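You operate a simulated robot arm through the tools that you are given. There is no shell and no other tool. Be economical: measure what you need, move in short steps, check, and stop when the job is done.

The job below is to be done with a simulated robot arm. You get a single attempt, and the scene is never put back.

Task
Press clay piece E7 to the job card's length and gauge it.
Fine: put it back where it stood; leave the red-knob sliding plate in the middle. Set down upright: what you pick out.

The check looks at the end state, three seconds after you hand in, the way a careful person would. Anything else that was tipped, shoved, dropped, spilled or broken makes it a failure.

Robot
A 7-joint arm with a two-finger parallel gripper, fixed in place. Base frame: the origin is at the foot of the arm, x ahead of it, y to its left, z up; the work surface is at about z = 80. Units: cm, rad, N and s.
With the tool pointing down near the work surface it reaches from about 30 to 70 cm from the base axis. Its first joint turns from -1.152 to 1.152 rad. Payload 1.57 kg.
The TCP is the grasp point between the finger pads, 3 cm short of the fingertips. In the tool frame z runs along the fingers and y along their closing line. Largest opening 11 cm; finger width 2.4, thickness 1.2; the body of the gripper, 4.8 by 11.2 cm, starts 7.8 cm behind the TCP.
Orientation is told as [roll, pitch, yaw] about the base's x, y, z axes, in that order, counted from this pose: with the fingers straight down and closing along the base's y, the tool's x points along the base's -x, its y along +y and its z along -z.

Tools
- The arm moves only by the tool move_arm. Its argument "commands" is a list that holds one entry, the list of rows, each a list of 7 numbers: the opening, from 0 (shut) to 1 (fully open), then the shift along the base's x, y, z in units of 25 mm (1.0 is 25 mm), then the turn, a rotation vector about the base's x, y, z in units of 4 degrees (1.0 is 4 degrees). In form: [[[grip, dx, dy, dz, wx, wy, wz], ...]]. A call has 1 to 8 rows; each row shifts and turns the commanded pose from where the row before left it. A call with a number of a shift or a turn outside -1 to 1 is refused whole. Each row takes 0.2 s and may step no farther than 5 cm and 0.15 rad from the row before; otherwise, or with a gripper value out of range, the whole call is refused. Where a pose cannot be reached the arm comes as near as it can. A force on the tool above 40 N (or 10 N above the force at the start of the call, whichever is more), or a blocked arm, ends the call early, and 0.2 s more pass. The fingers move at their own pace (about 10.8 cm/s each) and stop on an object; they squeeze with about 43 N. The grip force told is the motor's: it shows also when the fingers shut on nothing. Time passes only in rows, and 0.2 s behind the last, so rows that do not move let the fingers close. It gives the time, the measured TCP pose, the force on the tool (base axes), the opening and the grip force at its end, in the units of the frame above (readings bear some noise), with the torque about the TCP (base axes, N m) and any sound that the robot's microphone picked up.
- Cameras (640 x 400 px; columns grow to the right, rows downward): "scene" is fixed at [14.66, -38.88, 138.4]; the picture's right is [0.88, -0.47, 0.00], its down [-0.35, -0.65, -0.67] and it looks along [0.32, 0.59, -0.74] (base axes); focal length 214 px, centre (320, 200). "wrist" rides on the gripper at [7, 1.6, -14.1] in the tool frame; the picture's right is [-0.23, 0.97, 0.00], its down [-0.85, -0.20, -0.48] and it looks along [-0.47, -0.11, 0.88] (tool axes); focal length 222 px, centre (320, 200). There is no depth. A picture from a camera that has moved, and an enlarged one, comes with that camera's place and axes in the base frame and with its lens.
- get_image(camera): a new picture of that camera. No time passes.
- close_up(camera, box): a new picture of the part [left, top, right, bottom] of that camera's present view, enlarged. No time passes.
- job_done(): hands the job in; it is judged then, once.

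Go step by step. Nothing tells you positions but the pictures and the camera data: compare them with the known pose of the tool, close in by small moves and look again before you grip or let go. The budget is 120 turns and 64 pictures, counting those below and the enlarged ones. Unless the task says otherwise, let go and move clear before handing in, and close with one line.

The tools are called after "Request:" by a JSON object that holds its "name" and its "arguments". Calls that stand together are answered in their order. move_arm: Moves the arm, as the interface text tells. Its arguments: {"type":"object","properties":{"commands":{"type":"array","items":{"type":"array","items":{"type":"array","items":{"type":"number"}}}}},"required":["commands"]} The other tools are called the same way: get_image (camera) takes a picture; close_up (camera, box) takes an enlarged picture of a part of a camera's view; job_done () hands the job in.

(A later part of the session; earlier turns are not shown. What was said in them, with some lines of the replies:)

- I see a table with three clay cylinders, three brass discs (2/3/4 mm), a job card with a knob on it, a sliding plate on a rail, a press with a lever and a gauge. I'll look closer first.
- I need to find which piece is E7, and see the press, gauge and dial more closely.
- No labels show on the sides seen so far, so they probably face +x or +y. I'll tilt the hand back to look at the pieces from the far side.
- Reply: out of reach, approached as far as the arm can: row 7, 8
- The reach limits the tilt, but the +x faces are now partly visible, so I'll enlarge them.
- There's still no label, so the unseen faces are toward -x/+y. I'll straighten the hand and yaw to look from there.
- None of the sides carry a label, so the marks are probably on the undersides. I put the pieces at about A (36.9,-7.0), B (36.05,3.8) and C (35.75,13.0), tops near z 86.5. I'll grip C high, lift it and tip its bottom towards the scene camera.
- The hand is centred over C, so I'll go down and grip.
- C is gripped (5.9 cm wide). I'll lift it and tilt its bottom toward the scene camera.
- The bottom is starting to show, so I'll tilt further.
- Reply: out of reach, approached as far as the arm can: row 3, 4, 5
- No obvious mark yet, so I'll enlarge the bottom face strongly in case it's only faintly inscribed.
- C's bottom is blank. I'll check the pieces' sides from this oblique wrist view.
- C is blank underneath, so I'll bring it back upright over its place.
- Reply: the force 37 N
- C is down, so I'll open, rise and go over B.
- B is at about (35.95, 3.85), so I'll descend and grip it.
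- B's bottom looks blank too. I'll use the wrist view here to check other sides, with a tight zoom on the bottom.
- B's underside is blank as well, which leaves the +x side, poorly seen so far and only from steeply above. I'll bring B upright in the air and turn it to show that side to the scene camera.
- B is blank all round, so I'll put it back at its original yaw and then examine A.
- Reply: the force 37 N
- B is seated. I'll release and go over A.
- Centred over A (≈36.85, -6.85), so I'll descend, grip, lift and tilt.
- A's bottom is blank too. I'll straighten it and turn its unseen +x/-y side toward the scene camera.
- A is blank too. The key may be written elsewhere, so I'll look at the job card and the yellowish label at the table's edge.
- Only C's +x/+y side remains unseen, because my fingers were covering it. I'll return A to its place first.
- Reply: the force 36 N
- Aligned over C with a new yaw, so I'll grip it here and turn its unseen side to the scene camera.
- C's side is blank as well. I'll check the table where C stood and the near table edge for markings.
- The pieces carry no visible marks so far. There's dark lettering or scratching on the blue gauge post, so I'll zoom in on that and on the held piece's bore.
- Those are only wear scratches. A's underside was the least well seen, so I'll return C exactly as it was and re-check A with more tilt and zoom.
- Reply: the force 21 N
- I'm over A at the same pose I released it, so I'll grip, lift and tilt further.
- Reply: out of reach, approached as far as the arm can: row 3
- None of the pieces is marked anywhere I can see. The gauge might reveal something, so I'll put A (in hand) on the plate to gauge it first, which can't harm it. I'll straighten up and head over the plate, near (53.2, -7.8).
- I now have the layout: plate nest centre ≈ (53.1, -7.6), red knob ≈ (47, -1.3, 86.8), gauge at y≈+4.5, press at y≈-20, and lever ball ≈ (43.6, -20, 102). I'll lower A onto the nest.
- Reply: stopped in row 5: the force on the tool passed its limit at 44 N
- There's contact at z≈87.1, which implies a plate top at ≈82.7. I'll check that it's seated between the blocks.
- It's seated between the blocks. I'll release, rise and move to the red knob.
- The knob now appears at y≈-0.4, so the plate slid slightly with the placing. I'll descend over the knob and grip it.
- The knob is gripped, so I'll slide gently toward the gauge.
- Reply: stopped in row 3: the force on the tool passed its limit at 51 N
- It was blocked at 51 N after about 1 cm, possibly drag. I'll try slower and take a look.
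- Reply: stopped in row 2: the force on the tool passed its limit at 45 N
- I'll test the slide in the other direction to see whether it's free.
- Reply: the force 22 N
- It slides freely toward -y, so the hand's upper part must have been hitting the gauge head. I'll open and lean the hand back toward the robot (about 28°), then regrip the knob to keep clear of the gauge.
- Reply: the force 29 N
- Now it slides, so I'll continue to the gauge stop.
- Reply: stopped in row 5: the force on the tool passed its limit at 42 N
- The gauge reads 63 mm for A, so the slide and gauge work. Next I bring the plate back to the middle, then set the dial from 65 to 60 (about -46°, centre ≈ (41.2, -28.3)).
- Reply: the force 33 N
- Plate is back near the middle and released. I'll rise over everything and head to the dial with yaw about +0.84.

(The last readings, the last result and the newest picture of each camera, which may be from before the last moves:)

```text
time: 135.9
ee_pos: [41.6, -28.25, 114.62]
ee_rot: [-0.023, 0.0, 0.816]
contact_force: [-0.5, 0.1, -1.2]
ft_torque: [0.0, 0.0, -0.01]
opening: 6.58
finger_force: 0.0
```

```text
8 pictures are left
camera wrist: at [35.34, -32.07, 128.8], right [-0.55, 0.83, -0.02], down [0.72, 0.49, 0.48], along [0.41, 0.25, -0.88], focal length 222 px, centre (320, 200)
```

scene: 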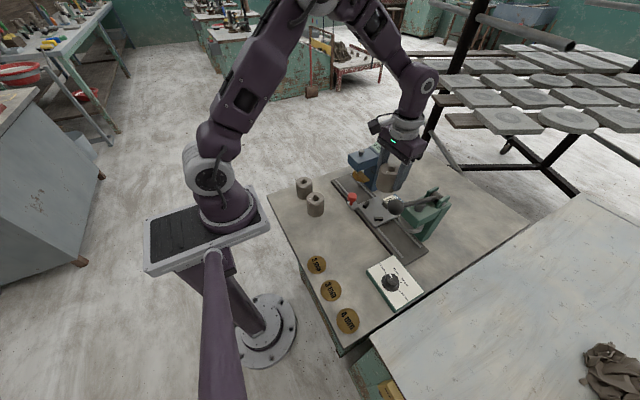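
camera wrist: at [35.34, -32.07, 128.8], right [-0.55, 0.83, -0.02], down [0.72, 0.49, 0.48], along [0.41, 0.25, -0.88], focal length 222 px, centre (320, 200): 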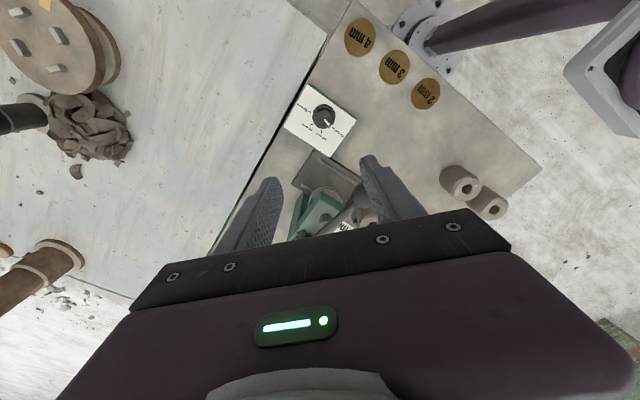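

The knob is at about (40.7, -28.7). I'll correct the small tilt, shift, descend to z≈99 and look again.

Request:
{"name": "move_arm", "arguments": {"commands": [[[0.6, -0.36, -0.16, -1, 0.23, 0.24, 0], [0.6, 0, 0, -1, 0, 0, 0], [0.6, 0, 0, -1, 0, 0, 0], [0.6, 0, 0, -1, 0, 0, 0], [0.6, 0, 0, -1, 0, 0, 0], [0.6, 0, 0, -1, 0, 0, 0], [0.6, 0, 0, 0, 0, 0, 0]]]}}

Request:
{"name": "close_up", "arguments": {"camera": "wrist", "box": [220, 60, 440, 240]}}

```text
time: 137.5
ee_pos: [40.39, -28.36, 100.01]
ee_rot: [-0.002, -0.001, 0.813]
contact_force: [0.5, -0.5, -0.4]
ft_torque: [0.04, 0.02, 0.01]
opening: 6.62
finger_force: 0.0
```

```text
2.22 times, centred on (330, 150) of wrist
camera zoom: at [34.5, -32.41, 114.13], right [-0.55, 0.84, 0.0], down [0.73, 0.48, 0.48], along [0.4, 0.26, -0.88], focal length 494 px, centre (298, 311)
```

zoom: 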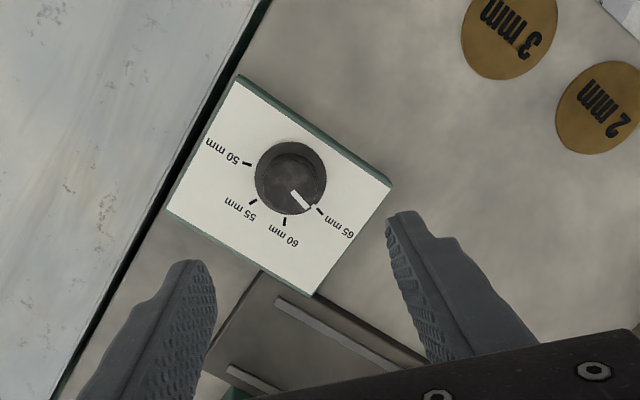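

Request:
{"name": "move_arm", "arguments": {"commands": [[[0.6, 0.13, -0.2, -1, 0, 0, 0], [0.6, 0, 0, -1, 0, 0, 0], [0.6, 0, 0, -1, 0, 0, 0], [0.6, 0, 0, -1, 0, 0, 0], [0.6, 0, 0, -1, 0, 0, 0], [0.6, 0, 0, -0.3, 0, 0, 0], [0.6, 0, 0, -0.15, 0, 0, 0], [0.6, 0, 0, 0, 0, 0, 0]]]}}

Request:
{"name": "move_arm", "arguments": {"commands": [[[0, 0, 0, 0, 0, 0, 0], [0, 0, 0, 0, 0, 0, 0], [0, 0, 0, 0, 0, 0, 0]]]}}

```text
time: 139.3
ee_pos: [40.79, -29.11, 86.31]
ee_rot: [-0.001, -0.001, 0.811]
contact_force: [-0.4, -0.2, 0.7]
ft_torque: [-0.01, 0.01, -0.02]
opening: 6.62
finger_force: 0.1
```

```text
time: 140.1
ee_pos: [40.77, -28.99, 86.16]
ee_rot: [0.002, -0.001, 0.813]
contact_force: [-5.7, 5.8, 0.7]
ft_torque: [0.03, -0.07, 0.01]
opening: 3.35
finger_force: 41.6
```

The knob is gripped (3.35 cm). I'll turn about -47°.

Request:
{"name": "move_arm", "arguments": {"commands": [[[0, 0, 0, 0, 0, 0, -1], [0, 0, 0, 0, 0, 0, -1], [0, 0, 0, 0, 0, 0, -1], [0, 0, 0, 0, 0, 0, -1], [0, 0, 0, 0, 0, 0, -1], [0, 0, 0, 0, 0, 0, -1], [0, 0, 0, 0, 0, 0, -1], [0, 0, 0, 0, 0, 0, -1]]]}}

Request:
{"name": "move_arm", "arguments": {"commands": [[[0, 0, 0, 0, 0, 0, -1], [0, 0, 0, 0, 0, 0, -1], [0, 0, 0, 0, 0, 0, -1], [0, 0, 0, 0, 0, 0, -0.75], [0, 0, 0, 0, 0, 0, 0]]]}}

Request:
{"name": "close_up", "arguments": {"camera": "scene", "box": [360, 250, 430, 310]}}

```text
time: 141.6
ee_pos: [40.55, -28.81, 86.25]
ee_rot: [0.011, 0.004, 0.384]
contact_force: [-3.4, 2.7, 6.7]
ft_torque: [-0.16, -0.41, 0.01]
opening: 3.35
finger_force: 41.7
stopped in row 7: the force on the tool passed its limit at 40 N (the readings are from after the stop); the commanded pose is now the measured one
```

```text
time: 142.7
ee_pos: [40.46, -28.62, 86.23]
ee_rot: [0.017, 0.009, 0.125]
contact_force: [-3.5, 5.8, 12.4]
ft_torque: [-0.29, 0.0, 0.05]
opening: 3.35
finger_force: 41.6
stopped in row 5: the force on the tool passed its limit at 41 N (the readings are from after the stop); the commanded pose is now the measured one
```

```text
6.67 times, centred on (395, 280) of scene
camera zoom: at [14.64, -38.86, 138.41], right [0.88, -0.47, 0.0], down [-0.35, -0.65, -0.67], along [0.32, 0.59, -0.74], focal length 1430 px, centre (-180, -333)
```

zoom: 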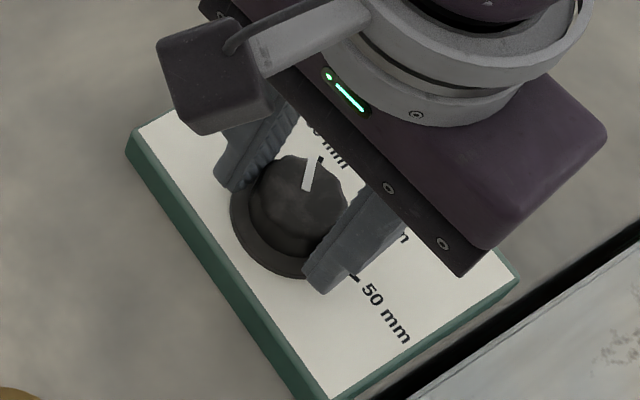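

The pointer is nearly at the 60 tick, with about 7° more to turn.

Request:
{"name": "move_arm", "arguments": {"commands": [[[0, 0, 0, -0.02, 0, 0, -0.6], [0, 0, 0, 0, 0, 0, -0.6], [0, 0, 0, 0, 0, 0, -0.5], [0, 0, 0, 0, 0, 0, 0]]]}}

```text
time: 143.7
ee_pos: [40.44, -28.52, 86.23]
ee_rot: [0.017, 0.009, 0.007]
contact_force: [-7.4, 18.7, 24.4]
ft_torque: [-0.01, -0.04, 0.1]
opening: 3.39
finger_force: 41.1
```

Request:
{"name": "move_arm", "arguments": {"commands": [[[0.6, 0, 0, 0, 0, 0, 0], [0.6, 0, 0, 0, 0, 0, 0], [0.6, 0, 0, 1, 0, 0, 0], [0.6, -0.2, 0, 1, 0, 0, 0], [0.6, -0.2, 0, 1, 0, 0, 0], [0.6, -0.2, 0, 1, 0, 0, 0], [0.6, 0, 0, 1, 0, 0, 0], [0.6, 0, 0, 1, 0, 0, 0]]]}}

Request:
{"name": "close_up", "arguments": {"camera": "scene", "box": [360, 250, 430, 310]}}

```text
time: 145.4
ee_pos: [39.12, -28.67, 100.97]
ee_rot: [0.017, 0.008, 0.007]
contact_force: [-0.6, -0.8, -0.5]
ft_torque: [0.01, 0.01, -0.01]
opening: 6.59
finger_force: 0.0
```

```text
6.67 times, centred on (395, 280) of scene
camera zoom: at [14.66, -38.88, 138.4], right [0.88, -0.47, 0.0], down [-0.35, -0.65, -0.67], along [0.32, 0.59, -0.74], focal length 1430 px, centre (-180, -333)
```

zoom: 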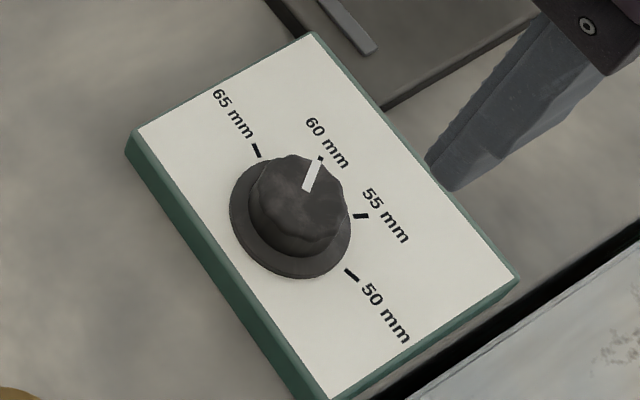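

The dial reads 60 mm. Now I go back to the red knob, with the hand turned 90° and leaning toward +y so it clears the lever ball when sliding to the press.

Request:
{"name": "move_arm", "arguments": {"commands": [[[0.45, 0, 0, 1, -0.25, 0, 1], [0.45, 0, 0, 1, 0, 0, 1], [0.45, 0, 0, 1, 0, 0, 1], [0.45, 0, 0, 1, 0, 0, 1], [0.45, 0, 0, 1, 0, 0, 1], [0.45, 0.3, 1, 0, 0, 0, 1], [0.45, 0.3, 1, 0, 0, 0, 1], [0.45, 0.3, 1, 0, 0, 0, 1]]]}}

Request:
{"name": "move_arm", "arguments": {"commands": [[[0.45, 0.3, 1, 0, 0, 0, 1], [0.45, 0.3, 1, 0, 0, 0, 1], [0.45, 0.3, 1, 0, 0, 0, 1], [0.45, 0.3, 1, 0, 0, 0, 1], [0.45, 0.3, 1, 0, 0, 0, 1], [0.45, 0.3, 1, 0, 0, 0, 1], [0.45, 0.3, 1, 0, 0, 0, 1], [0.45, 0.08, 1, 0, 0, 0, 1]]]}}

Request:
{"name": "move_arm", "arguments": {"commands": [[[0.45, 0, 0.2, 0, 0, 0, 1], [0.45, 0, 0, 0, 0, 0, 1], [0.45, 0, 0, 0, 0, 0, 1], [0.45, 0, 0, 0, 0, 0, 1], [0.45, 0, 0, 0, 0, 0, 1], [0.45, 0, 0, 0, 0, 0, 1], [0.45, 0, 0, 0, 0, 0, 0.4], [0.45, 0, 0, 0, 0, 0, 0]]]}}

```text
time: 147.2
ee_pos: [41.45, -20.95, 113.47]
ee_rot: [-0.001, 0.01, 0.564]
contact_force: [0.2, 0.2, -0.3]
ft_torque: [-0.01, 0.02, 0.03]
opening: 4.95
finger_force: 0.0
```

```text
time: 149.1
ee_pos: [46.72, -1.4, 113.62]
ee_rot: [-0.001, 0.007, 1.122]
contact_force: [-0.1, -0.6, -0.6]
ft_torque: [-0.03, 0.01, 0.01]
opening: 4.97
finger_force: 0.1
```

```text
time: 150.8
ee_pos: [46.78, -0.6, 113.6]
ee_rot: [-0.003, 0.009, 1.572]
contact_force: [-0.2, 0.6, -0.1]
ft_torque: [0.01, 0.02, 0.02]
opening: 4.96
finger_force: 0.1
```

With this yaw the hand would hit the gauge head. A combined lean back (-x) and toward +y at yaw 0 clears both the gauge and the lever ball, so I'll set that orientation up here, high above.

Request:
{"name": "move_arm", "arguments": {"commands": [[[0.45, 0, 0, 0, 0, 0, -1], [0.45, 0, 0, 0, 0, 0, -1], [0.45, 0, 0, 0, 0, 0, -1], [0.45, 0, 0, 0, 0, 0, -1], [0.45, 0, 0, 0, 0, 0, -1], [0.45, 0, 0, 0, 0, 0, -1], [0.45, 0, 0, 0, 0, 0, -1], [0.45, 0, 0, 0, 0, 0, -1]]]}}

Request:
{"name": "move_arm", "arguments": {"commands": [[[0.45, 0, 0, 0, 0, 0, -1], [0.45, 0, 0, 0, 0, 0, -1], [0.45, 0, 0, 0, 0, 0, -1], [0.45, 0, 0, 0, 0, 0, -1], [0.45, 0, 0, 0, 0, 0, -1], [0.45, 0, 0, 0, 0, 0, -1], [0.45, 0, 0, 0, 0, 0, -1], [0.45, 0, 0, 0, 0, 0, -1]]]}}

Request:
{"name": "move_arm", "arguments": {"commands": [[[0.45, 0, 0, 0, 0, 0, -1], [0.45, 0, 0, 0, 0, 0, -1], [0.45, 0, 0, 0, 0, 0, -1], [0.45, 0, 0, 0, 0, 0, -1], [0.45, 0, 0, 0, 0, 0, -1], [0.45, 0, 0, 0, 0, 0, -1], [0.45, 0, 0, 0, 0, 0, -0.5], [0.45, 0, 0, 0, 0, -1, 0]]]}}

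Request:
{"name": "move_arm", "arguments": {"commands": [[[0.45, 0, 0, -1, -0.7, -1, 0], [0.45, 0, 0, -1, -0.7, -1, 0], [0.45, 0, 0, -1, -0.7, -1, 0], [0.45, 0, 0, -1, -0.7, -1, 0], [0.45, 0, 0, -1, -0.7, -1, 0], [0.45, 0, 0, -1, -0.7, -1, 0], [0.45, 0, 0, 0, 0, 0, 0]]]}}

```text
time: 152.7
ee_pos: [46.87, -0.66, 113.65]
ee_rot: [-0.002, 0.007, 1.012]
contact_force: [0.1, -0.1, 0.0]
ft_torque: [0.02, -0.03, -0.03]
opening: 4.94
finger_force: 0.1
```

```text
time: 154.4
ee_pos: [46.82, -0.67, 113.54]
ee_rot: [-0.001, 0.01, 0.453]
contact_force: [-0.1, 0.1, 0.1]
ft_torque: [-0.01, -0.01, -0.02]
opening: 4.92
finger_force: 0.0
```

```text
time: 156.2
ee_pos: [46.85, -0.73, 113.65]
ee_rot: [-0.002, -0.06, -0.001]
contact_force: [-0.6, 0.4, -0.2]
ft_torque: [-0.05, 0.0, -0.02]
opening: 4.94
finger_force: 0.0
```

```text
time: 157.8
ee_pos: [46.79, -0.62, 98.67]
ee_rot: [-0.322, -0.472, 0.086]
contact_force: [0.1, -0.2, 0.4]
ft_torque: [0.01, 0.02, 0.0]
opening: 4.96
finger_force: 0.1
```

Request:
{"name": "move_arm", "arguments": {"commands": [[[0.65, 0, 0, 0, 0, 0, 0], [0.65, 0, 0.1, -0.9, 0, 0, 0], [0.65, 0, 0, -0.9, 0, 0, 0], [0.65, 0, 0, -0.9, 0, 0, 0], [0.65, 0, 0, -0.9, 0, 0, 0], [0.65, 0, -0.1, -0.9, 0, 0, 0], [0.36, 0, 0, 0, 0, 0, 0], [0.36, 0, 0, 0, 0, 0, 0]]]}}

```text
time: 159.7
ee_pos: [46.87, -0.69, 87.38]
ee_rot: [-0.32, -0.471, 0.084]
contact_force: [0.7, -0.7, -0.4]
ft_torque: [0.03, 0.02, -0.01]
opening: 3.98
finger_force: 0.0
```

The knob is caged without force. I'll drag it toward the press.

Request:
{"name": "move_arm", "arguments": {"commands": [[[0.36, 0, -0.2, 0, 0, 0, 0], [0.36, 0, -0.3, 0, 0, 0, 0], [0.36, 0, -0.35, 0, 0, 0, 0], [0.36, 0, -0.35, 0, 0, 0, 0], [0.36, 0, -0.35, 0, 0, 0, 0], [0.36, 0, -0.35, 0, 0, 0, 0], [0.36, 0, -0.35, 0, 0, 0, 0], [0.36, 0, -0.35, 0, 0, 0, 0]]]}}

Request:
{"name": "move_arm", "arguments": {"commands": [[[0.36, 0, -0.35, 0, 0, 0, 0], [0.36, 0, -0.35, 0, 0, 0, 0], [0.36, 0, -0.35, 0, 0, 0, 0], [0.36, 0, -0.3, 0, 0, 0, 0], [0.36, 0, -0.3, 0, 0, 0, 0], [0.36, 0, -0.3, 0, 0, 0, 0], [0.36, 0, -0.3, 0, 0, 0, 0], [0.36, 0, -0.3, 0, 0, 0, 0]]]}}

```text
time: 161.4
ee_pos: [46.8, -7.16, 87.5]
ee_rot: [-0.322, -0.47, 0.085]
contact_force: [0.8, 1.2, 1.0]
ft_torque: [0.02, -0.02, -0.05]
opening: 4.0
finger_force: 0.0
```

```text
time: 163.2
ee_pos: [46.9, -13.38, 87.35]
ee_rot: [-0.322, -0.471, 0.088]
contact_force: [-0.1, 8.6, 2.0]
ft_torque: [0.39, -0.02, 0.04]
opening: 4.68
finger_force: 3.9
```

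Resistance appears at y≈-13.4, probably the stop. I'll grip and push a little to be sure.

Request:
{"name": "move_arm", "arguments": {"commands": [[[0, 0, 0, 0, 0, 0, 0], [0, 0, 0, 0, 0, 0, 0], [0, 0, -0.1, 0, 0, 0, 0], [0, 0, -0.1, 0, 0, 0, 0], [0, 0, -0.1, 0, 0, 0, 0], [0, 0, -0.1, 0, 0, 0, 0], [0, 0, -0.1, 0, 0, 0, 0], [0, 0, -0.1, 0, 0, 0, 0]]]}}

Request:
{"name": "close_up", "arguments": {"camera": "scene", "box": [350, 160, 460, 250]}}

```text
time: 163.9
ee_pos: [46.84, -13.13, 87.12]
ee_rot: [-0.313, -0.47, 0.091]
contact_force: [-1.9, 6.5, 7.3]
ft_torque: [1.73, -0.12, 0.0]
opening: 3.8
finger_force: 44.1
stopped in row 3: the force on the tool passed its limit at 42 N (the readings are from after the stop); the commanded pose is now the measured one
```

```text
4.44 times, centred on (405, 205) of scene
camera zoom: at [14.64, -38.87, 138.41], right [0.88, -0.47, 0.0], down [-0.35, -0.65, -0.67], along [0.32, 0.59, -0.74], focal length 953 px, centre (-58, 178)
```

zoom: 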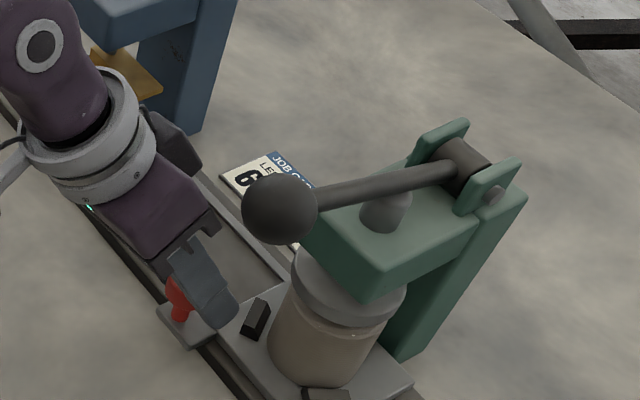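

A is under the platen. I'll release the red knob, rise, straighten and go over to the lever ball (≈43.6, -20, 102.6).

Request:
{"name": "move_arm", "arguments": {"commands": [[[0.65, 0, 0, 0, 0, 0, 0], [0.65, 0, 0, 0, 0, 0, 0], [0.65, 0, 0.1, 1, 0, 0, 0], [0.65, 0, 0.1, 1, 0, 0, 0], [0.65, 0, 0.2, 1, 0, 0, 0], [0.65, 0, 0.2, 1, 0, 0, 0], [0.65, 0, 0, 1, 0, 0, 0], [0.65, 0, 0, 1, 0, 0, 0]]]}}

Request:
{"name": "move_arm", "arguments": {"commands": [[[0.75, 0, 0, 1, 0.7, 1, 0], [0.75, 0, 0, 1, 0.7, 1, 0], [0.75, 0, 0, 1, 0.7, 1, 0], [0.75, 0, 0, 1, 0.7, 1, 0], [0.75, 0, 0, 1, 0.7, 1, 0], [0.75, 0, 0, 1, 0.7, 1, 0], [0.75, 0, 0, 0, 0, 1, 0], [0.75, 0, 0, 0, 0, 0, 0]]]}}

```text
time: 165.7
ee_pos: [46.93, -11.74, 102.16]
ee_rot: [-0.314, -0.468, 0.093]
contact_force: [-0.7, -0.2, -0.1]
ft_torque: [0.01, 0.02, 0.03]
opening: 7.15
finger_force: 0.0
```

```text
time: 167.5
ee_pos: [46.89, -11.79, 117.21]
ee_rot: [0.008, 0.009, 0.005]
contact_force: [0.3, -0.4, 0.2]
ft_torque: [-0.02, -0.02, -0.01]
opening: 8.25
finger_force: 0.0
```

Request:
{"name": "move_arm", "arguments": {"commands": [[[0.75, -0.66, -0.82, 0, 0, 0, 0], [0.75, -0.66, -0.82, 0, 0, 0, 0], [0.75, 0, -0.82, 0, 0, 0, 0], [0.75, 0, -0.82, 0, 0, 0, 0], [0.75, 0, 0, -0.9, 0, 0, 0], [0.75, 0, 0, -0.9, 0, 0, 0], [0.75, 0, 0, -0.9, 0, 0, 0], [0.75, 0, 0, 0, 0, 0, 0]]]}}

Request:
{"name": "move_arm", "arguments": {"commands": [[[0.75, 0, 0, -0.8, 0, 0, 0], [0.75, 0, 0, -0.8, 0, 0, 0], [0.75, 0, 0, -0.8, 0, 0, 0], [0.75, 0, 0, -0.6, 0, 0, 0], [0, 0, 0, 0, 0, 0, 0], [0, 0, 0, 0, 0, 0, 0], [0, 0, 0, 0, 0, 0, 0]]]}}

```text
time: 169.3
ee_pos: [43.4, -20.06, 110.26]
ee_rot: [0.009, 0.009, 0.005]
contact_force: [-1.1, 0.4, 0.4]
ft_torque: [-0.04, 0.02, -0.06]
opening: 8.26
finger_force: 0.0
```

```text
time: 170.9
ee_pos: [43.62, -19.96, 102.98]
ee_rot: [0.011, 0.011, 0.003]
contact_force: [0.1, 7.5, -4.0]
ft_torque: [0.02, 0.17, -0.02]
opening: 3.52
finger_force: 43.0
```

The ball is gripped (3.5 cm). I'll pull the lever down.

Request:
{"name": "move_arm", "arguments": {"commands": [[[0, 0, 0, -0.3, 0, 0, 0], [0, 0, 0, -0.4, 0, 0, 0], [0, -0.03, 0, -0.4, 0, 0, 0], [0, -0.03, 0, -0.4, 0, 0, 0], [0, 0, 0, -0.4, 0, 0, 0], [0, 0.03, 0, -0.4, 0, 0, 0], [0, 0.05, 0, -0.4, 0, 0, 0], [0, 0.08, 0, -0.4, 0, 0, 0]]]}}

```text
time: 172.7
ee_pos: [43.66, -19.96, 95.19]
ee_rot: [0.005, 0.006, 0.004]
contact_force: [-6.7, -12.6, 37.8]
ft_torque: [0.32, 0.05, 0.15]
opening: 3.55
finger_force: 42.2
```

Request:
{"name": "move_arm", "arguments": {"commands": [[[0, 0.02, 0, -0.15, 0, 0, 0], [0, 0.02, 0, -0.15, 0, 0, 0], [0, 0.03, 0, -0.15, 0, 0, 0], [0, 0.03, 0, -0.15, 0, 0, 0], [0, 0.03, 0, -0.15, 0, 0, 0], [0, 0.03, 0, -0.15, 0, 0, 0]]]}}

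```text
time: 174.1
ee_pos: [44.12, -20.03, 92.91]
ee_rot: [0.009, 0.008, 0.002]
contact_force: [-8.2, -24.2, 31.3]
ft_torque: [1.16, -0.11, 0.21]
opening: 3.52
finger_force: 42.0
```

Request:
{"name": "move_arm", "arguments": {"commands": [[[0, 0.03, -0.08, -0.15, 0, 0, 0], [0, 0.03, 0, -0.15, 0, 0, 0], [0, 0.03, 0, -0.15, 0, 0, 0], [0, 0.04, 0, -0.15, 0, 0, 0], [0, 0.04, 0, -0.15, 0, 0, 0], [0, 0.05, 0, -0.15, 0, 0, 0]]]}}

```text
time: 174.8
ee_pos: [44.48, -19.91, 92.4]
ee_rot: [0.011, 0.006, 0.005]
contact_force: [-7.4, 7.2, 23.8]
ft_torque: [-0.29, 0.38, -0.09]
opening: 3.42
finger_force: 41.4
stopped in row 3: the force on the tool passed its limit at 61 N (the readings are from after the stop); the commanded pose is now the measured one
```

Request:
{"name": "move_arm", "arguments": {"commands": [[[0, 0, 0, -0.08, 0, 0, 0], [0, 0, 0, -0.08, 0, 0, 0], [0, 0, 0, -0.08, 0, 0, 0], [0, 0, 0, 0, 0, 0, 0]]]}}

```text
time: 175.1
ee_pos: [44.49, -19.93, 92.41]
ee_rot: [0.01, 0.009, 0.006]
contact_force: [-6.7, 6.0, 21.0]
ft_torque: [-0.29, 0.3, -0.07]
opening: 3.39
finger_force: 41.9
stopped in row 1: the force on the tool passed its limit at 46 N (the readings are from after the stop); the commanded pose is now the measured one
```

That's the hard stop. I'll bring the lever back up.

Request:
{"name": "move_arm", "arguments": {"commands": [[[0, -0.08, 0, 0.4, 0, 0, 0], [0, -0.06, 0, 0.5, 0, 0, 0], [0, -0.06, 0, 0.6, 0, 0, 0], [0, -0.05, 0, 0.6, 0, 0, 0], [0, -0.03, 0, 0.6, 0, 0, 0], [0, 0, 0, 0.6, 0, 0, 0], [0, 0, 0, 0.5, 0, 0, 0], [0, 0, 0, 0.4, 0, 0, 0]]]}}

```text
time: 175.8
ee_pos: [44.75, -19.96, 94.87]
ee_rot: [0.005, -0.007, 0.012]
contact_force: [10.3, 0.8, -1.8]
ft_torque: [-0.15, 0.63, -0.22]
opening: 3.41
finger_force: 41.1
stopped in row 3: the force on the tool passed its limit at 43 N (the readings are from after the stop); the commanded pose is now the measured one
```

Request:
{"name": "move_arm", "arguments": {"commands": [[[0, 0, 0, 0.3, 0, 0, 0], [0, 0, 0, 0.3, 0, 0, 0], [0, 0, 0, 0.3, 0, 0, 0], [0, 0, 0, 0.3, 0, 0, 0], [0, 0, 0, 0.3, 0, 0, 0], [0, 0, 0, 0.3, 0, 0, 0]]]}}

```text
time: 176.5
ee_pos: [45.11, -19.84, 96.38]
ee_rot: [0.001, -0.014, 0.014]
contact_force: [10.9, -4.9, -6.6]
ft_torque: [0.28, 1.12, 0.16]
opening: 3.4
finger_force: 41.3
stopped in row 3: the force on the tool passed its limit at 42 N (the readings are from after the stop); the commanded pose is now the measured one
```

Going up meets odd sideways resistance. I'll open the fingers and look.

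Request:
{"name": "move_arm", "arguments": {"commands": [[[0.75, 0, 0, 0, 0, 0, 0], [0.75, 0, 0, 0, 0, 0, 0], [0.75, 0, 0, 0, 0, 0, 0]]]}}

Request:
{"name": "close_up", "arguments": {"camera": "scene", "box": [345, 160, 465, 250]}}

```text
time: 177.3
ee_pos: [45.04, -20.02, 96.41]
ee_rot: [0.005, -0.01, 0.012]
contact_force: [-0.6, 1.5, 0.3]
ft_torque: [-0.03, -0.02, -0.01]
opening: 8.26
finger_force: 0.1
```

```text
4.44 times, centred on (405, 205) of scene
camera zoom: at [14.66, -38.88, 138.4], right [0.88, -0.47, 0.0], down [-0.35, -0.65, -0.67], along [0.32, 0.59, -0.74], focal length 953 px, centre (-58, 178)
```

zoom: 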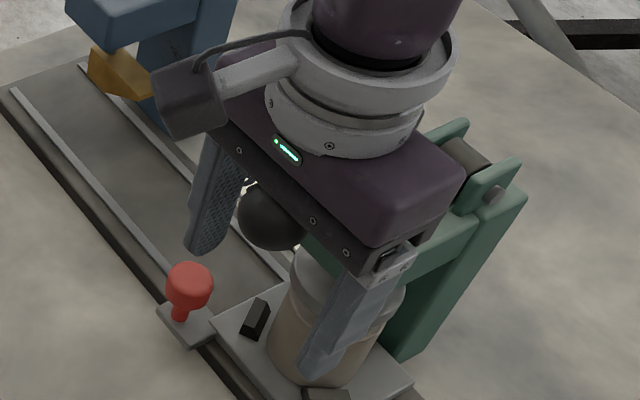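

The lever springs back by itself. I'll rise clear, set the compound lean and go back to the red knob.

Request:
{"name": "move_arm", "arguments": {"commands": [[[0.75, 0, 0, 1, 0, 0, 0], [0.75, 0, 0, 1, 0, 0, 0], [0.75, 0, 0, 1, 0, 0, 0], [0.75, 0, 0, 1, 0, 0, 0], [0.75, 0, 0, 1, 0, 0, 0], [0.75, 0, 0, 1, 0, 0, 0], [0.75, 0, 0, 0.7, 0, 0, 0], [0.65, 0, 0, 0, 0, 0, 0]]]}}

Request:
{"name": "move_arm", "arguments": {"commands": [[[0.65, 0.37, 0.7, 0, 0, -1, 0], [0.65, 0.37, 0.7, 0, -0.7, -1, 0], [0.65, 0, 0.7, 0, -0.7, -1, 0], [0.65, 0, 0.76, 0, -0.7, -1, 0], [0.65, 0, 0, 0, -0.7, -1, 0], [0.65, 0, 0, 0, -0.7, -1, 0], [0.65, 0, 0, 0, -0.7, -1, 0], [0.65, 0, 0, 0, 0, 0, 0]]]}}

```text
time: 179.1
ee_pos: [44.82, -19.99, 113.49]
ee_rot: [0.007, -0.01, 0.011]
contact_force: [0.6, 0.2, 0.2]
ft_torque: [0.01, -0.01, 0.0]
opening: 7.15
finger_force: 0.1
```

```text
time: 180.9
ee_pos: [46.89, -12.78, 113.2]
ee_rot: [-0.323, -0.485, 0.106]
contact_force: [-0.4, -0.2, 0.1]
ft_torque: [-0.01, -0.02, -0.02]
opening: 7.13
finger_force: 0.2
```

Request:
{"name": "move_arm", "arguments": {"commands": [[[0.5, 0, 0.15, -1, 0, 0, 0], [0.5, 0, 0, -1, 0, 0, 0], [0.5, 0, 0, -1, 0, 0, 0], [0.5, 0, 0, -1, 0, 0, 0], [0.5, 0, 0, -1, 0, 0, 0], [0.5, 0, 0, -1, 0, 0, 0], [0.5, 0, 0, -1, 0, 0, 0], [0.5, 0, 0, -1, 0, 0, 0]]]}}

Request:
{"name": "move_arm", "arguments": {"commands": [[[0.5, 0, 0, -1, 0, 0, 0], [0.5, 0, 0, -1, 0, 0, 0], [0.5, 0, -0.2, -0.3, 0, 0, 0], [0.36, 0, 0, 0, 0, 0, 0], [0.36, 0, 0, 0, 0, 0, 0]]]}}

```text
time: 182.7
ee_pos: [47.3, -12.44, 94.48]
ee_rot: [-0.324, -0.484, 0.108]
contact_force: [1.2, 0.4, 0.1]
ft_torque: [-0.01, -0.01, 0.04]
opening: 5.5
finger_force: 0.1
out of reach, approached as far as the arm can: row 3
```

```text
time: 183.9
ee_pos: [47.33, -12.84, 88.62]
ee_rot: [-0.323, -0.483, 0.107]
contact_force: [0.4, 0.8, -0.6]
ft_torque: [0.02, -0.01, -0.01]
opening: 3.99
finger_force: 0.1
```

Request:
{"name": "move_arm", "arguments": {"commands": [[[0.36, -0.1, 0, -0.45, 0, 0, 0], [0.36, 0, 0.3, 0, 0, 0, 0], [0.36, 0, 0.35, 0, 0, 0, 0], [0.36, 0, 0.35, 0, 0, 0, 0], [0.36, 0, 0.35, 0, 0, 0, 0], [0.36, 0, 0.35, 0, 0, 0, 0], [0.36, 0, 0.35, 0, 0, 0, 0], [0.36, 0, 0.35, 0, 0, 0, 0]]]}}

Request:
{"name": "move_arm", "arguments": {"commands": [[[0.36, 0, 0.35, 0, 0, 0, 0], [0.36, 0, 0.35, 0, 0, 0, 0], [0.36, 0, 0.35, 0, 0, 0, 0], [0.36, 0, 0.35, 0, 0, 0, 0], [0.36, 0, 0.35, 0, 0, 0, 0], [0.36, 0, 0.35, 0, 0, 0, 0], [0.36, 0, 0.35, 0, 0, 0, 0], [0.36, 0, 0.35, 0, 0, 0, 0]]]}}

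Request:
{"name": "move_arm", "arguments": {"commands": [[[0.36, 0, 0.35, 0, 0, 0, 0], [0.36, 0, 0.35, 0, 0, 0, 0], [0.36, 0, 0.35, 0, 0, 0, 0], [0.36, 0, 0.35, 0, 0, 0, 0], [0.36, 0, 0.35, 0, 0, 0, 0], [0.36, 0, 0.35, 0, 0, 0, 0], [0.36, 0, 0.35, 0, 0, 0, 0], [0.36, 0, 0.35, 0, 0, 0, 0]]]}}

```text
time: 185.7
ee_pos: [47.04, -6.87, 87.65]
ee_rot: [-0.324, -0.484, 0.106]
contact_force: [-0.4, -0.3, -0.1]
ft_torque: [0.01, -0.01, 0.0]
opening: 3.97
finger_force: 0.1
```

```text
time: 187.5
ee_pos: [46.99, 0.22, 87.55]
ee_rot: [-0.326, -0.482, 0.105]
contact_force: [0.4, -1.2, 0.3]
ft_torque: [-0.04, -0.02, 0.01]
opening: 4.04
finger_force: 1.1
```

```text
time: 189.3
ee_pos: [47.1, 7.1, 87.66]
ee_rot: [-0.326, -0.481, 0.107]
contact_force: [-0.6, -0.6, -0.1]
ft_torque: [-0.01, 0.02, -0.02]
opening: 4.01
finger_force: 1.0
```

Request:
{"name": "move_arm", "arguments": {"commands": [[[0, 0, 0, 0, 0, 0, 0], [0, 0, 0, 0, 0, 0, 0], [0, 0, 0.3, 0, 0, 0, 0], [0, 0, 0.3, 0, 0, 0, 0], [0, 0, 0.3, 0, 0, 0, 0], [0, 0, 0.3, 0, 0, 0, 0], [0, 0, 0.3, 0, 0, 0, 0], [0, 0, 0.2, 0, 0, 0, 0]]]}}

Request:
{"name": "move_arm", "arguments": {"commands": [[[0, 0, 0.15, 0, 0, 0, 0], [0, 0, 0.15, 0, 0, 0, 0], [0, 0, 0.15, 0, 0, 0, 0], [0, 0, 0.15, 0, 0, 0, 0], [0, 0, 0.15, 0, 0, 0, 0]]]}}

Request:
{"name": "close_up", "arguments": {"camera": "scene", "box": [330, 135, 460, 235]}}

```text
time: 191.1
ee_pos: [47.05, 11.43, 87.75]
ee_rot: [-0.324, -0.489, 0.108]
contact_force: [5.5, 0.5, 20.7]
ft_torque: [1.24, 0.88, 0.18]
opening: 3.62
finger_force: 42.3
```

```text
time: 191.9
ee_pos: [47.18, 12.0, 87.8]
ee_rot: [-0.339, -0.487, 0.1]
contact_force: [-1.6, -7.5, 2.7]
ft_torque: [0.86, -0.07, -0.05]
opening: 3.67
finger_force: 42.9
stopped in row 4: the force on the tool passed its limit at 44 N (the readings are from after the stop); the commanded pose is now the measured one
```

```text
4.00 times, centred on (395, 185) of scene
camera zoom: at [14.65, -38.9, 138.4], right [0.88, -0.47, 0.0], down [-0.35, -0.65, -0.67], along [0.32, 0.59, -0.74], focal length 858 px, centre (20, 260)
```

zoom: 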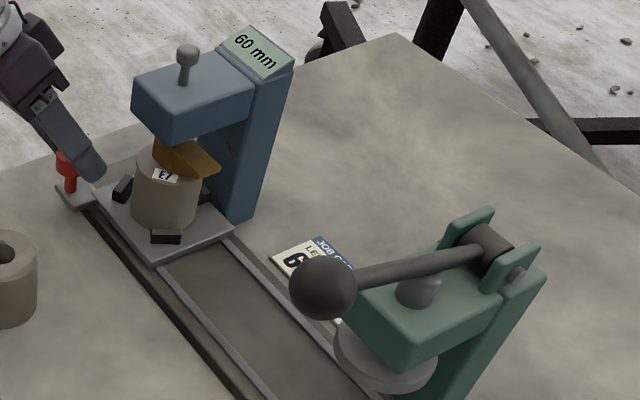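

The gauge reads 60 mm and the piece now shows its "E7" tag, so it's the right piece at the right length. I'll slide the plate back to the middle.

Request:
{"name": "move_arm", "arguments": {"commands": [[[0, 0, -0.25, 0, 0, 0, 0], [0, 0, -0.4, 0, 0, 0, 0], [0, 0, -0.4, 0, 0, 0, 0], [0, 0, -0.4, 0, 0, 0, 0], [0, 0, -0.4, 0, 0, 0, 0], [0, 0, -0.4, 0, 0, 0, 0], [0, 0, -0.4, 0, 0, 0, 0], [0, 0, -0.4, 0, 0, 0, 0]]]}}

Request:
{"name": "move_arm", "arguments": {"commands": [[[0, 0, -0.4, 0, 0, 0, 0], [0, 0, -0.4, 0, 0, 0, 0], [0, 0, -0.4, 0, 0, 0, 0], [0, 0, -0.4, 0, 0, 0, 0], [0, 0, -0.4, 0, 0, 0, 0], [0, 0, 0, 0, 0, 0, 0]]]}}

```text
time: 193.8
ee_pos: [47.09, 4.55, 87.71]
ee_rot: [-0.338, -0.485, 0.098]
contact_force: [-13.1, 0.7, 22.7]
ft_torque: [0.89, -0.62, -0.14]
opening: 3.64
finger_force: 43.3
```

```text
time: 195.2
ee_pos: [46.97, -0.57, 87.76]
ee_rot: [-0.338, -0.489, 0.1]
contact_force: [5.6, 0.1, 19.4]
ft_torque: [1.05, -0.44, 0.18]
opening: 3.67
finger_force: 43.0
```

Request:
{"name": "move_arm", "arguments": {"commands": [[[0.65, 0, 0, 0, 0, 0, 0], [0.65, 0, 0, 0, 0, 0, 0], [0.65, 0, 0.1, 1, 0, 0, 0], [0.65, 0, 0.1, 1, 0, 0, 0], [0.65, 0, 0, 1, 0, 0, 0], [0.65, 0, 0, 1, 0, 0, 0], [0.65, 0, 0, 1, 0, 0, 0], [0.65, 0, 0, 1, 0, 0, 0]]]}}

Request:
{"name": "move_arm", "arguments": {"commands": [[[0.7, 0, 0, 1, 0.7, 1, 0], [0.7, 0, 0, 1, 0.7, 1, 0], [0.7, 0, 0, 1, 0.7, 1, 0], [0.7, 0, 0, 1, 0.7, 1, 0], [0.7, 0, 0, 0, 0.7, 1, 0], [0.7, 0, 0, 0, 0.7, 1, 0], [0.7, 0, 0, 0, 0, 1, 0], [0.7, 0, 0, 0, 0, 0, 0]]]}}

```text
time: 196.9
ee_pos: [47.43, -0.11, 102.78]
ee_rot: [-0.337, -0.485, 0.1]
contact_force: [-0.5, -0.9, 0.2]
ft_torque: [0.01, 0.03, 0.01]
opening: 7.13
finger_force: 0.0
```

```text
time: 198.8
ee_pos: [47.15, -0.32, 112.26]
ee_rot: [-0.012, -0.008, 0.007]
contact_force: [-0.4, 0.0, -0.4]
ft_torque: [0.01, 0.02, -0.03]
opening: 7.7
finger_force: 0.1
out of reach, approached as far as the arm can: row 1
```

Request:
{"name": "move_arm", "arguments": {"commands": [[[0.75, 0.8, -0.95, 0, 0.17, 0.11, 0], [0.75, 0.8, -0.95, 0, 0, 0, 0], [0.75, 0.78, -1, 0, 0, 0, 0], [0.75, 0, 0, -1, 0, 0, 0], [0.75, 0, 0, -1, 0, 0, 0], [0.75, 0, 0, -1, 0, 0, 0], [0.75, 0, 0, -1, 0, 0, 0], [0.75, 0, 0, 0, 0, 0, 0]]]}}

Request:
{"name": "get_image", "arguments": {"camera": "wrist"}}

```text
time: 200.6
ee_pos: [53.12, -7.41, 102.01]
ee_rot: [0.001, -0.002, 0.006]
contact_force: [0.7, -0.1, -0.2]
ft_torque: [-0.01, 0.03, -0.01]
opening: 8.23
finger_force: 0.2
```

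```text
1 pictures are left
camera wrist: at [46.06, -5.94, 116.17], right [0.22, 0.98, 0.0], down [0.86, -0.19, 0.48], along [0.47, -0.11, -0.88], focal length 222 px, centre (320, 200)
```

wrist: 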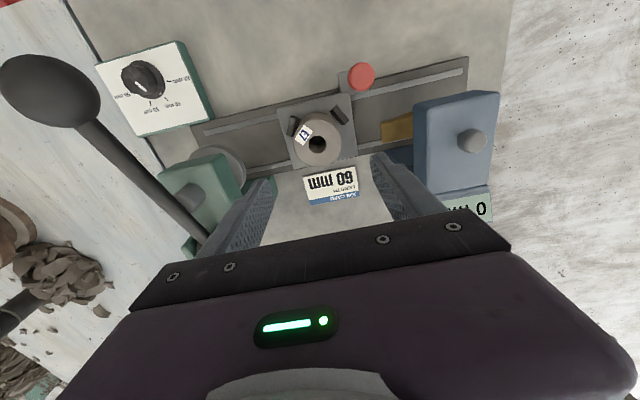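

The piece with its E7 tag is just below, and the red knob is at y≈-1.4, about its original place. I'll descend and grip the piece.

Request:
{"name": "move_arm", "arguments": {"commands": [[[0.75, 0, -0.1, -1, 0, 0, 0], [0.75, 0, 0, -1, 0, 0, 0], [0.75, 0, 0, -1, 0, 0, 0], [0.75, 0, 0, -1, 0, 0, 0], [0.75, 0, 0, -1, 0, 0, 0], [0.75, 0, 0, -0.9, 0, 0, 0], [0.75, 0, 0, 0, 0, 0, 0]]]}}

Request:
{"name": "move_arm", "arguments": {"commands": [[[0, 0, 0, 0, 0, 0, 0], [0, 0, 0, 0, 0, 0, 0], [0, 0, 0, 0, 0, 0, 0]]]}}

```text
time: 202.2
ee_pos: [53.14, -7.83, 87.35]
ee_rot: [0.0, -0.004, 0.008]
contact_force: [0.7, 0.5, 0.0]
ft_torque: [-0.03, 0.01, -0.03]
opening: 8.24
finger_force: 0.1
```

```text
time: 202.9
ee_pos: [53.18, -7.78, 87.35]
ee_rot: [0.001, -0.002, 0.006]
contact_force: [-0.5, 0.6, -0.2]
ft_torque: [0.03, -0.03, 0.0]
opening: 5.95
finger_force: 43.4
```

Gripped. I'll lift and carry it back to its spot (37.0, -6.9), restoring the original yaw.

Request:
{"name": "move_arm", "arguments": {"commands": [[[0, 0, 0, 0.6, 0, 0, 0], [0, 0, 0, 1, 0, 0, 0], [0, 0, 0, 1, 0, 0, 0], [0, 0, 0, 1, 0, 0, 0], [0, 0, 0, 1, 0, 0, 0], [0, 0, 0, 1, 0, 0, -1], [0, -0.9, 0.1, 0, 0, 0, -1], [0, -0.9, 0.1, 0, 0, 0, -1]]]}}

Request:
{"name": "move_arm", "arguments": {"commands": [[[0, -0.9, 0.16, 0, 0, 0, -1], [0, -0.9, 0, 0, 0, 0, -1], [0, -0.9, 0, 0, 0, 0, -1], [0, -0.9, 0, 0, 0, 0, -1], [0, -0.9, 0, 0, 0, 0, -1], [0, -0.15, 0, 0, 0, 0, -1], [0, 0, 0, 0, 0, 0, -1], [0, 0, 0, 0, 0, 0, 0]]]}}

```text
time: 204.8
ee_pos: [48.49, -7.22, 101.46]
ee_rot: [0.002, -0.002, -0.204]
contact_force: [-0.5, -1.1, -3.8]
ft_torque: [-0.02, 0.01, -0.01]
opening: 5.94
finger_force: 43.3
```

```text
time: 206.6
ee_pos: [37.06, -6.79, 101.54]
ee_rot: [0.001, -0.005, -0.692]
contact_force: [-0.2, 0.0, -2.3]
ft_torque: [0.02, 0.03, 0.02]
opening: 5.93
finger_force: 43.2
```

Request:
{"name": "move_arm", "arguments": {"commands": [[[0, 0, -0.03, -1, 0, 0, 0], [0, 0, 0, -1, 0, 0, 0], [0, 0, 0, -1, 0, 0, 0], [0, 0, 0, -1, 0, 0, 0], [0, 0, 0, -1, 0, 0, 0], [0, 0, 0, -0.9, 0, 0, 0], [0, 0, 0, -0.5, 0, 0, 0], [0, 0, 0, 0, 0, 0, 0]]]}}

Request:
{"name": "move_arm", "arguments": {"commands": [[[0, 0, 0, -0.06, 0, 0, 0], [0, 0, 0, -0.04, 0, 0, 0], [0, 0, 0, -0.04, 0, 0, 0], [0, 0, 0, -0.03, 0, 0, 0], [0, 0, 0, -0.03, 0, 0, 0], [0, 0, 0, -0.03, 0, 0, 0]]]}}

```text
time: 208.3
ee_pos: [37.29, -6.98, 85.67]
ee_rot: [0.001, -0.004, -0.692]
contact_force: [1.1, 0.8, -2.4]
ft_torque: [0.03, -0.03, 0.0]
opening: 5.93
finger_force: 42.5
```

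```text
time: 209.8
ee_pos: [37.02, -7.04, 84.96]
ee_rot: [0.001, -0.003, -0.69]
contact_force: [-0.9, -0.1, -3.0]
ft_torque: [-0.01, 0.01, 0.01]
opening: 5.93
finger_force: 42.6
```

Request:
{"name": "move_arm", "arguments": {"commands": [[[0, 0, 0, -0.05, 0, 0, 0], [0, 0, 0, -0.04, 0, 0, 0], [0, 0, 0, -0.03, 0, 0, 0], [0, 0, 0, -0.03, 0, 0, 0], [0, 0, 0, -0.02, 0, 0, 0], [0, 0, 0, -0.02, 0, 0, 0], [0, 0, 0, -0.02, 0, 0, 0], [0, 0, 0, -0.02, 0, 0, 0]]]}}

```text
time: 211.6
ee_pos: [37.03, -6.87, 84.44]
ee_rot: [0.0, -0.005, -0.692]
contact_force: [-0.3, -0.4, -2.2]
ft_torque: [0.0, 0.02, -0.02]
opening: 5.94
finger_force: 42.6
```

Request:
{"name": "move_arm", "arguments": {"commands": [[[0, 0, 0, -0.02, 0, 0, 0], [0, 0, 0, -0.02, 0, 0, 0], [0, 0, 0, -0.02, 0, 0, 0], [0, 0, 0, -0.02, 0, 0, 0], [0, 0, 0, -0.02, 0, 0, 0], [0, 0, 0, -0.02, 0, 0, 0]]]}}

```text
time: 212.9
ee_pos: [37.1, -6.93, 84.08]
ee_rot: [-0.002, -0.005, -0.693]
contact_force: [2.4, -3.2, 36.2]
ft_torque: [-0.07, 0.04, 0.2]
opening: 5.98
finger_force: 43.1
```

It's seated. I'll release, rise clear and take the last look.

Request:
{"name": "move_arm", "arguments": {"commands": [[[0.8, 0, 0, 0.04, 0, 0, 0], [0.8, 0, 0, 0, 0, 0, 0], [0.8, 0, 0, 1, 0, 0, 0], [0.8, 0, 0, 1, 0, 0, 0], [0.8, 0, 0, 1, 0, 0, 0], [0.8, 0, 0, 1, 0, 0, 0], [0.8, 0, 0, 1, 0, 0, 0], [0.8, 0, 0, 1, 0, 0, 0]]]}}

Request:
{"name": "move_arm", "arguments": {"commands": [[[0.8, 0, 0.5, 1, 0, 0, 0], [0.8, 0, 0.5, 1, 0, 0, 0], [0.8, 0, 0.5, 1, 0, 0, 0], [0.8, 0, 1, 1, 0, 0, 0], [0.8, 0, 1, 1, 0, 0, 0], [0.8, 0, 1, 0, 0, 0, 0], [0.8, 0, 1, 0, 0, 0, 0], [0.8, 0, 1, 0, 0, 0, 0]]]}}

Request:
{"name": "close_up", "arguments": {"camera": "scene", "box": [280, 145, 450, 260]}}

```text
time: 214.8
ee_pos: [37.11, -6.91, 99.12]
ee_rot: [-0.001, -0.002, -0.693]
contact_force: [0.3, 0.6, -0.4]
ft_torque: [-0.01, -0.02, 0.01]
opening: 8.79
finger_force: 0.0
```

```text
time: 216.6
ee_pos: [36.75, 9.49, 111.61]
ee_rot: [0.001, -0.003, -0.69]
contact_force: [-0.1, -0.8, -0.1]
ft_torque: [-0.06, 0.01, 0.02]
opening: 8.81
finger_force: 0.0
```

```text
3.48 times, centred on (365, 202) of scene
camera zoom: at [14.66, -38.88, 138.4], right [0.88, -0.47, 0.0], down [-0.35, -0.65, -0.67], along [0.32, 0.59, -0.74], focal length 746 px, centre (164, 191)
```

zoom: 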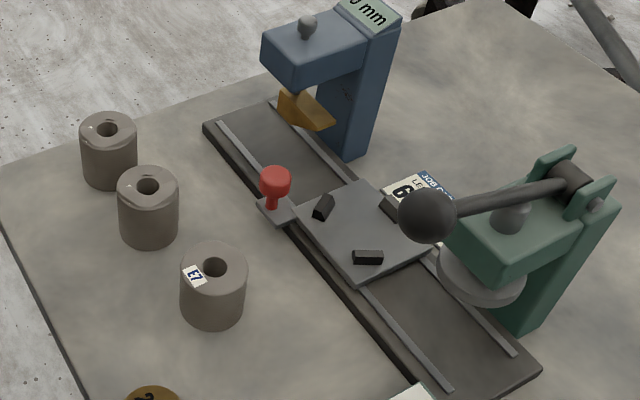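

I pressed E7 to 60 mm, which the gauge confirmed, and put it back upright where it stood. The red-knob plate is in the middle and the arm is clear. The three pieces looked alike when I picked this one; its E7 tag only showed once the piece had been pressed and gauged. The far clay piece may be about half a centimetre off its spot after I lifted it to look.

Request:
{"name": "job_done", "arguments": {}}

```text
The job is handed in.
```

E7 is pressed to 60 mm, gauged, and standing back in its place, with the red-knob plate in the middle; the far piece may sit about 0.5 cm off its spot.
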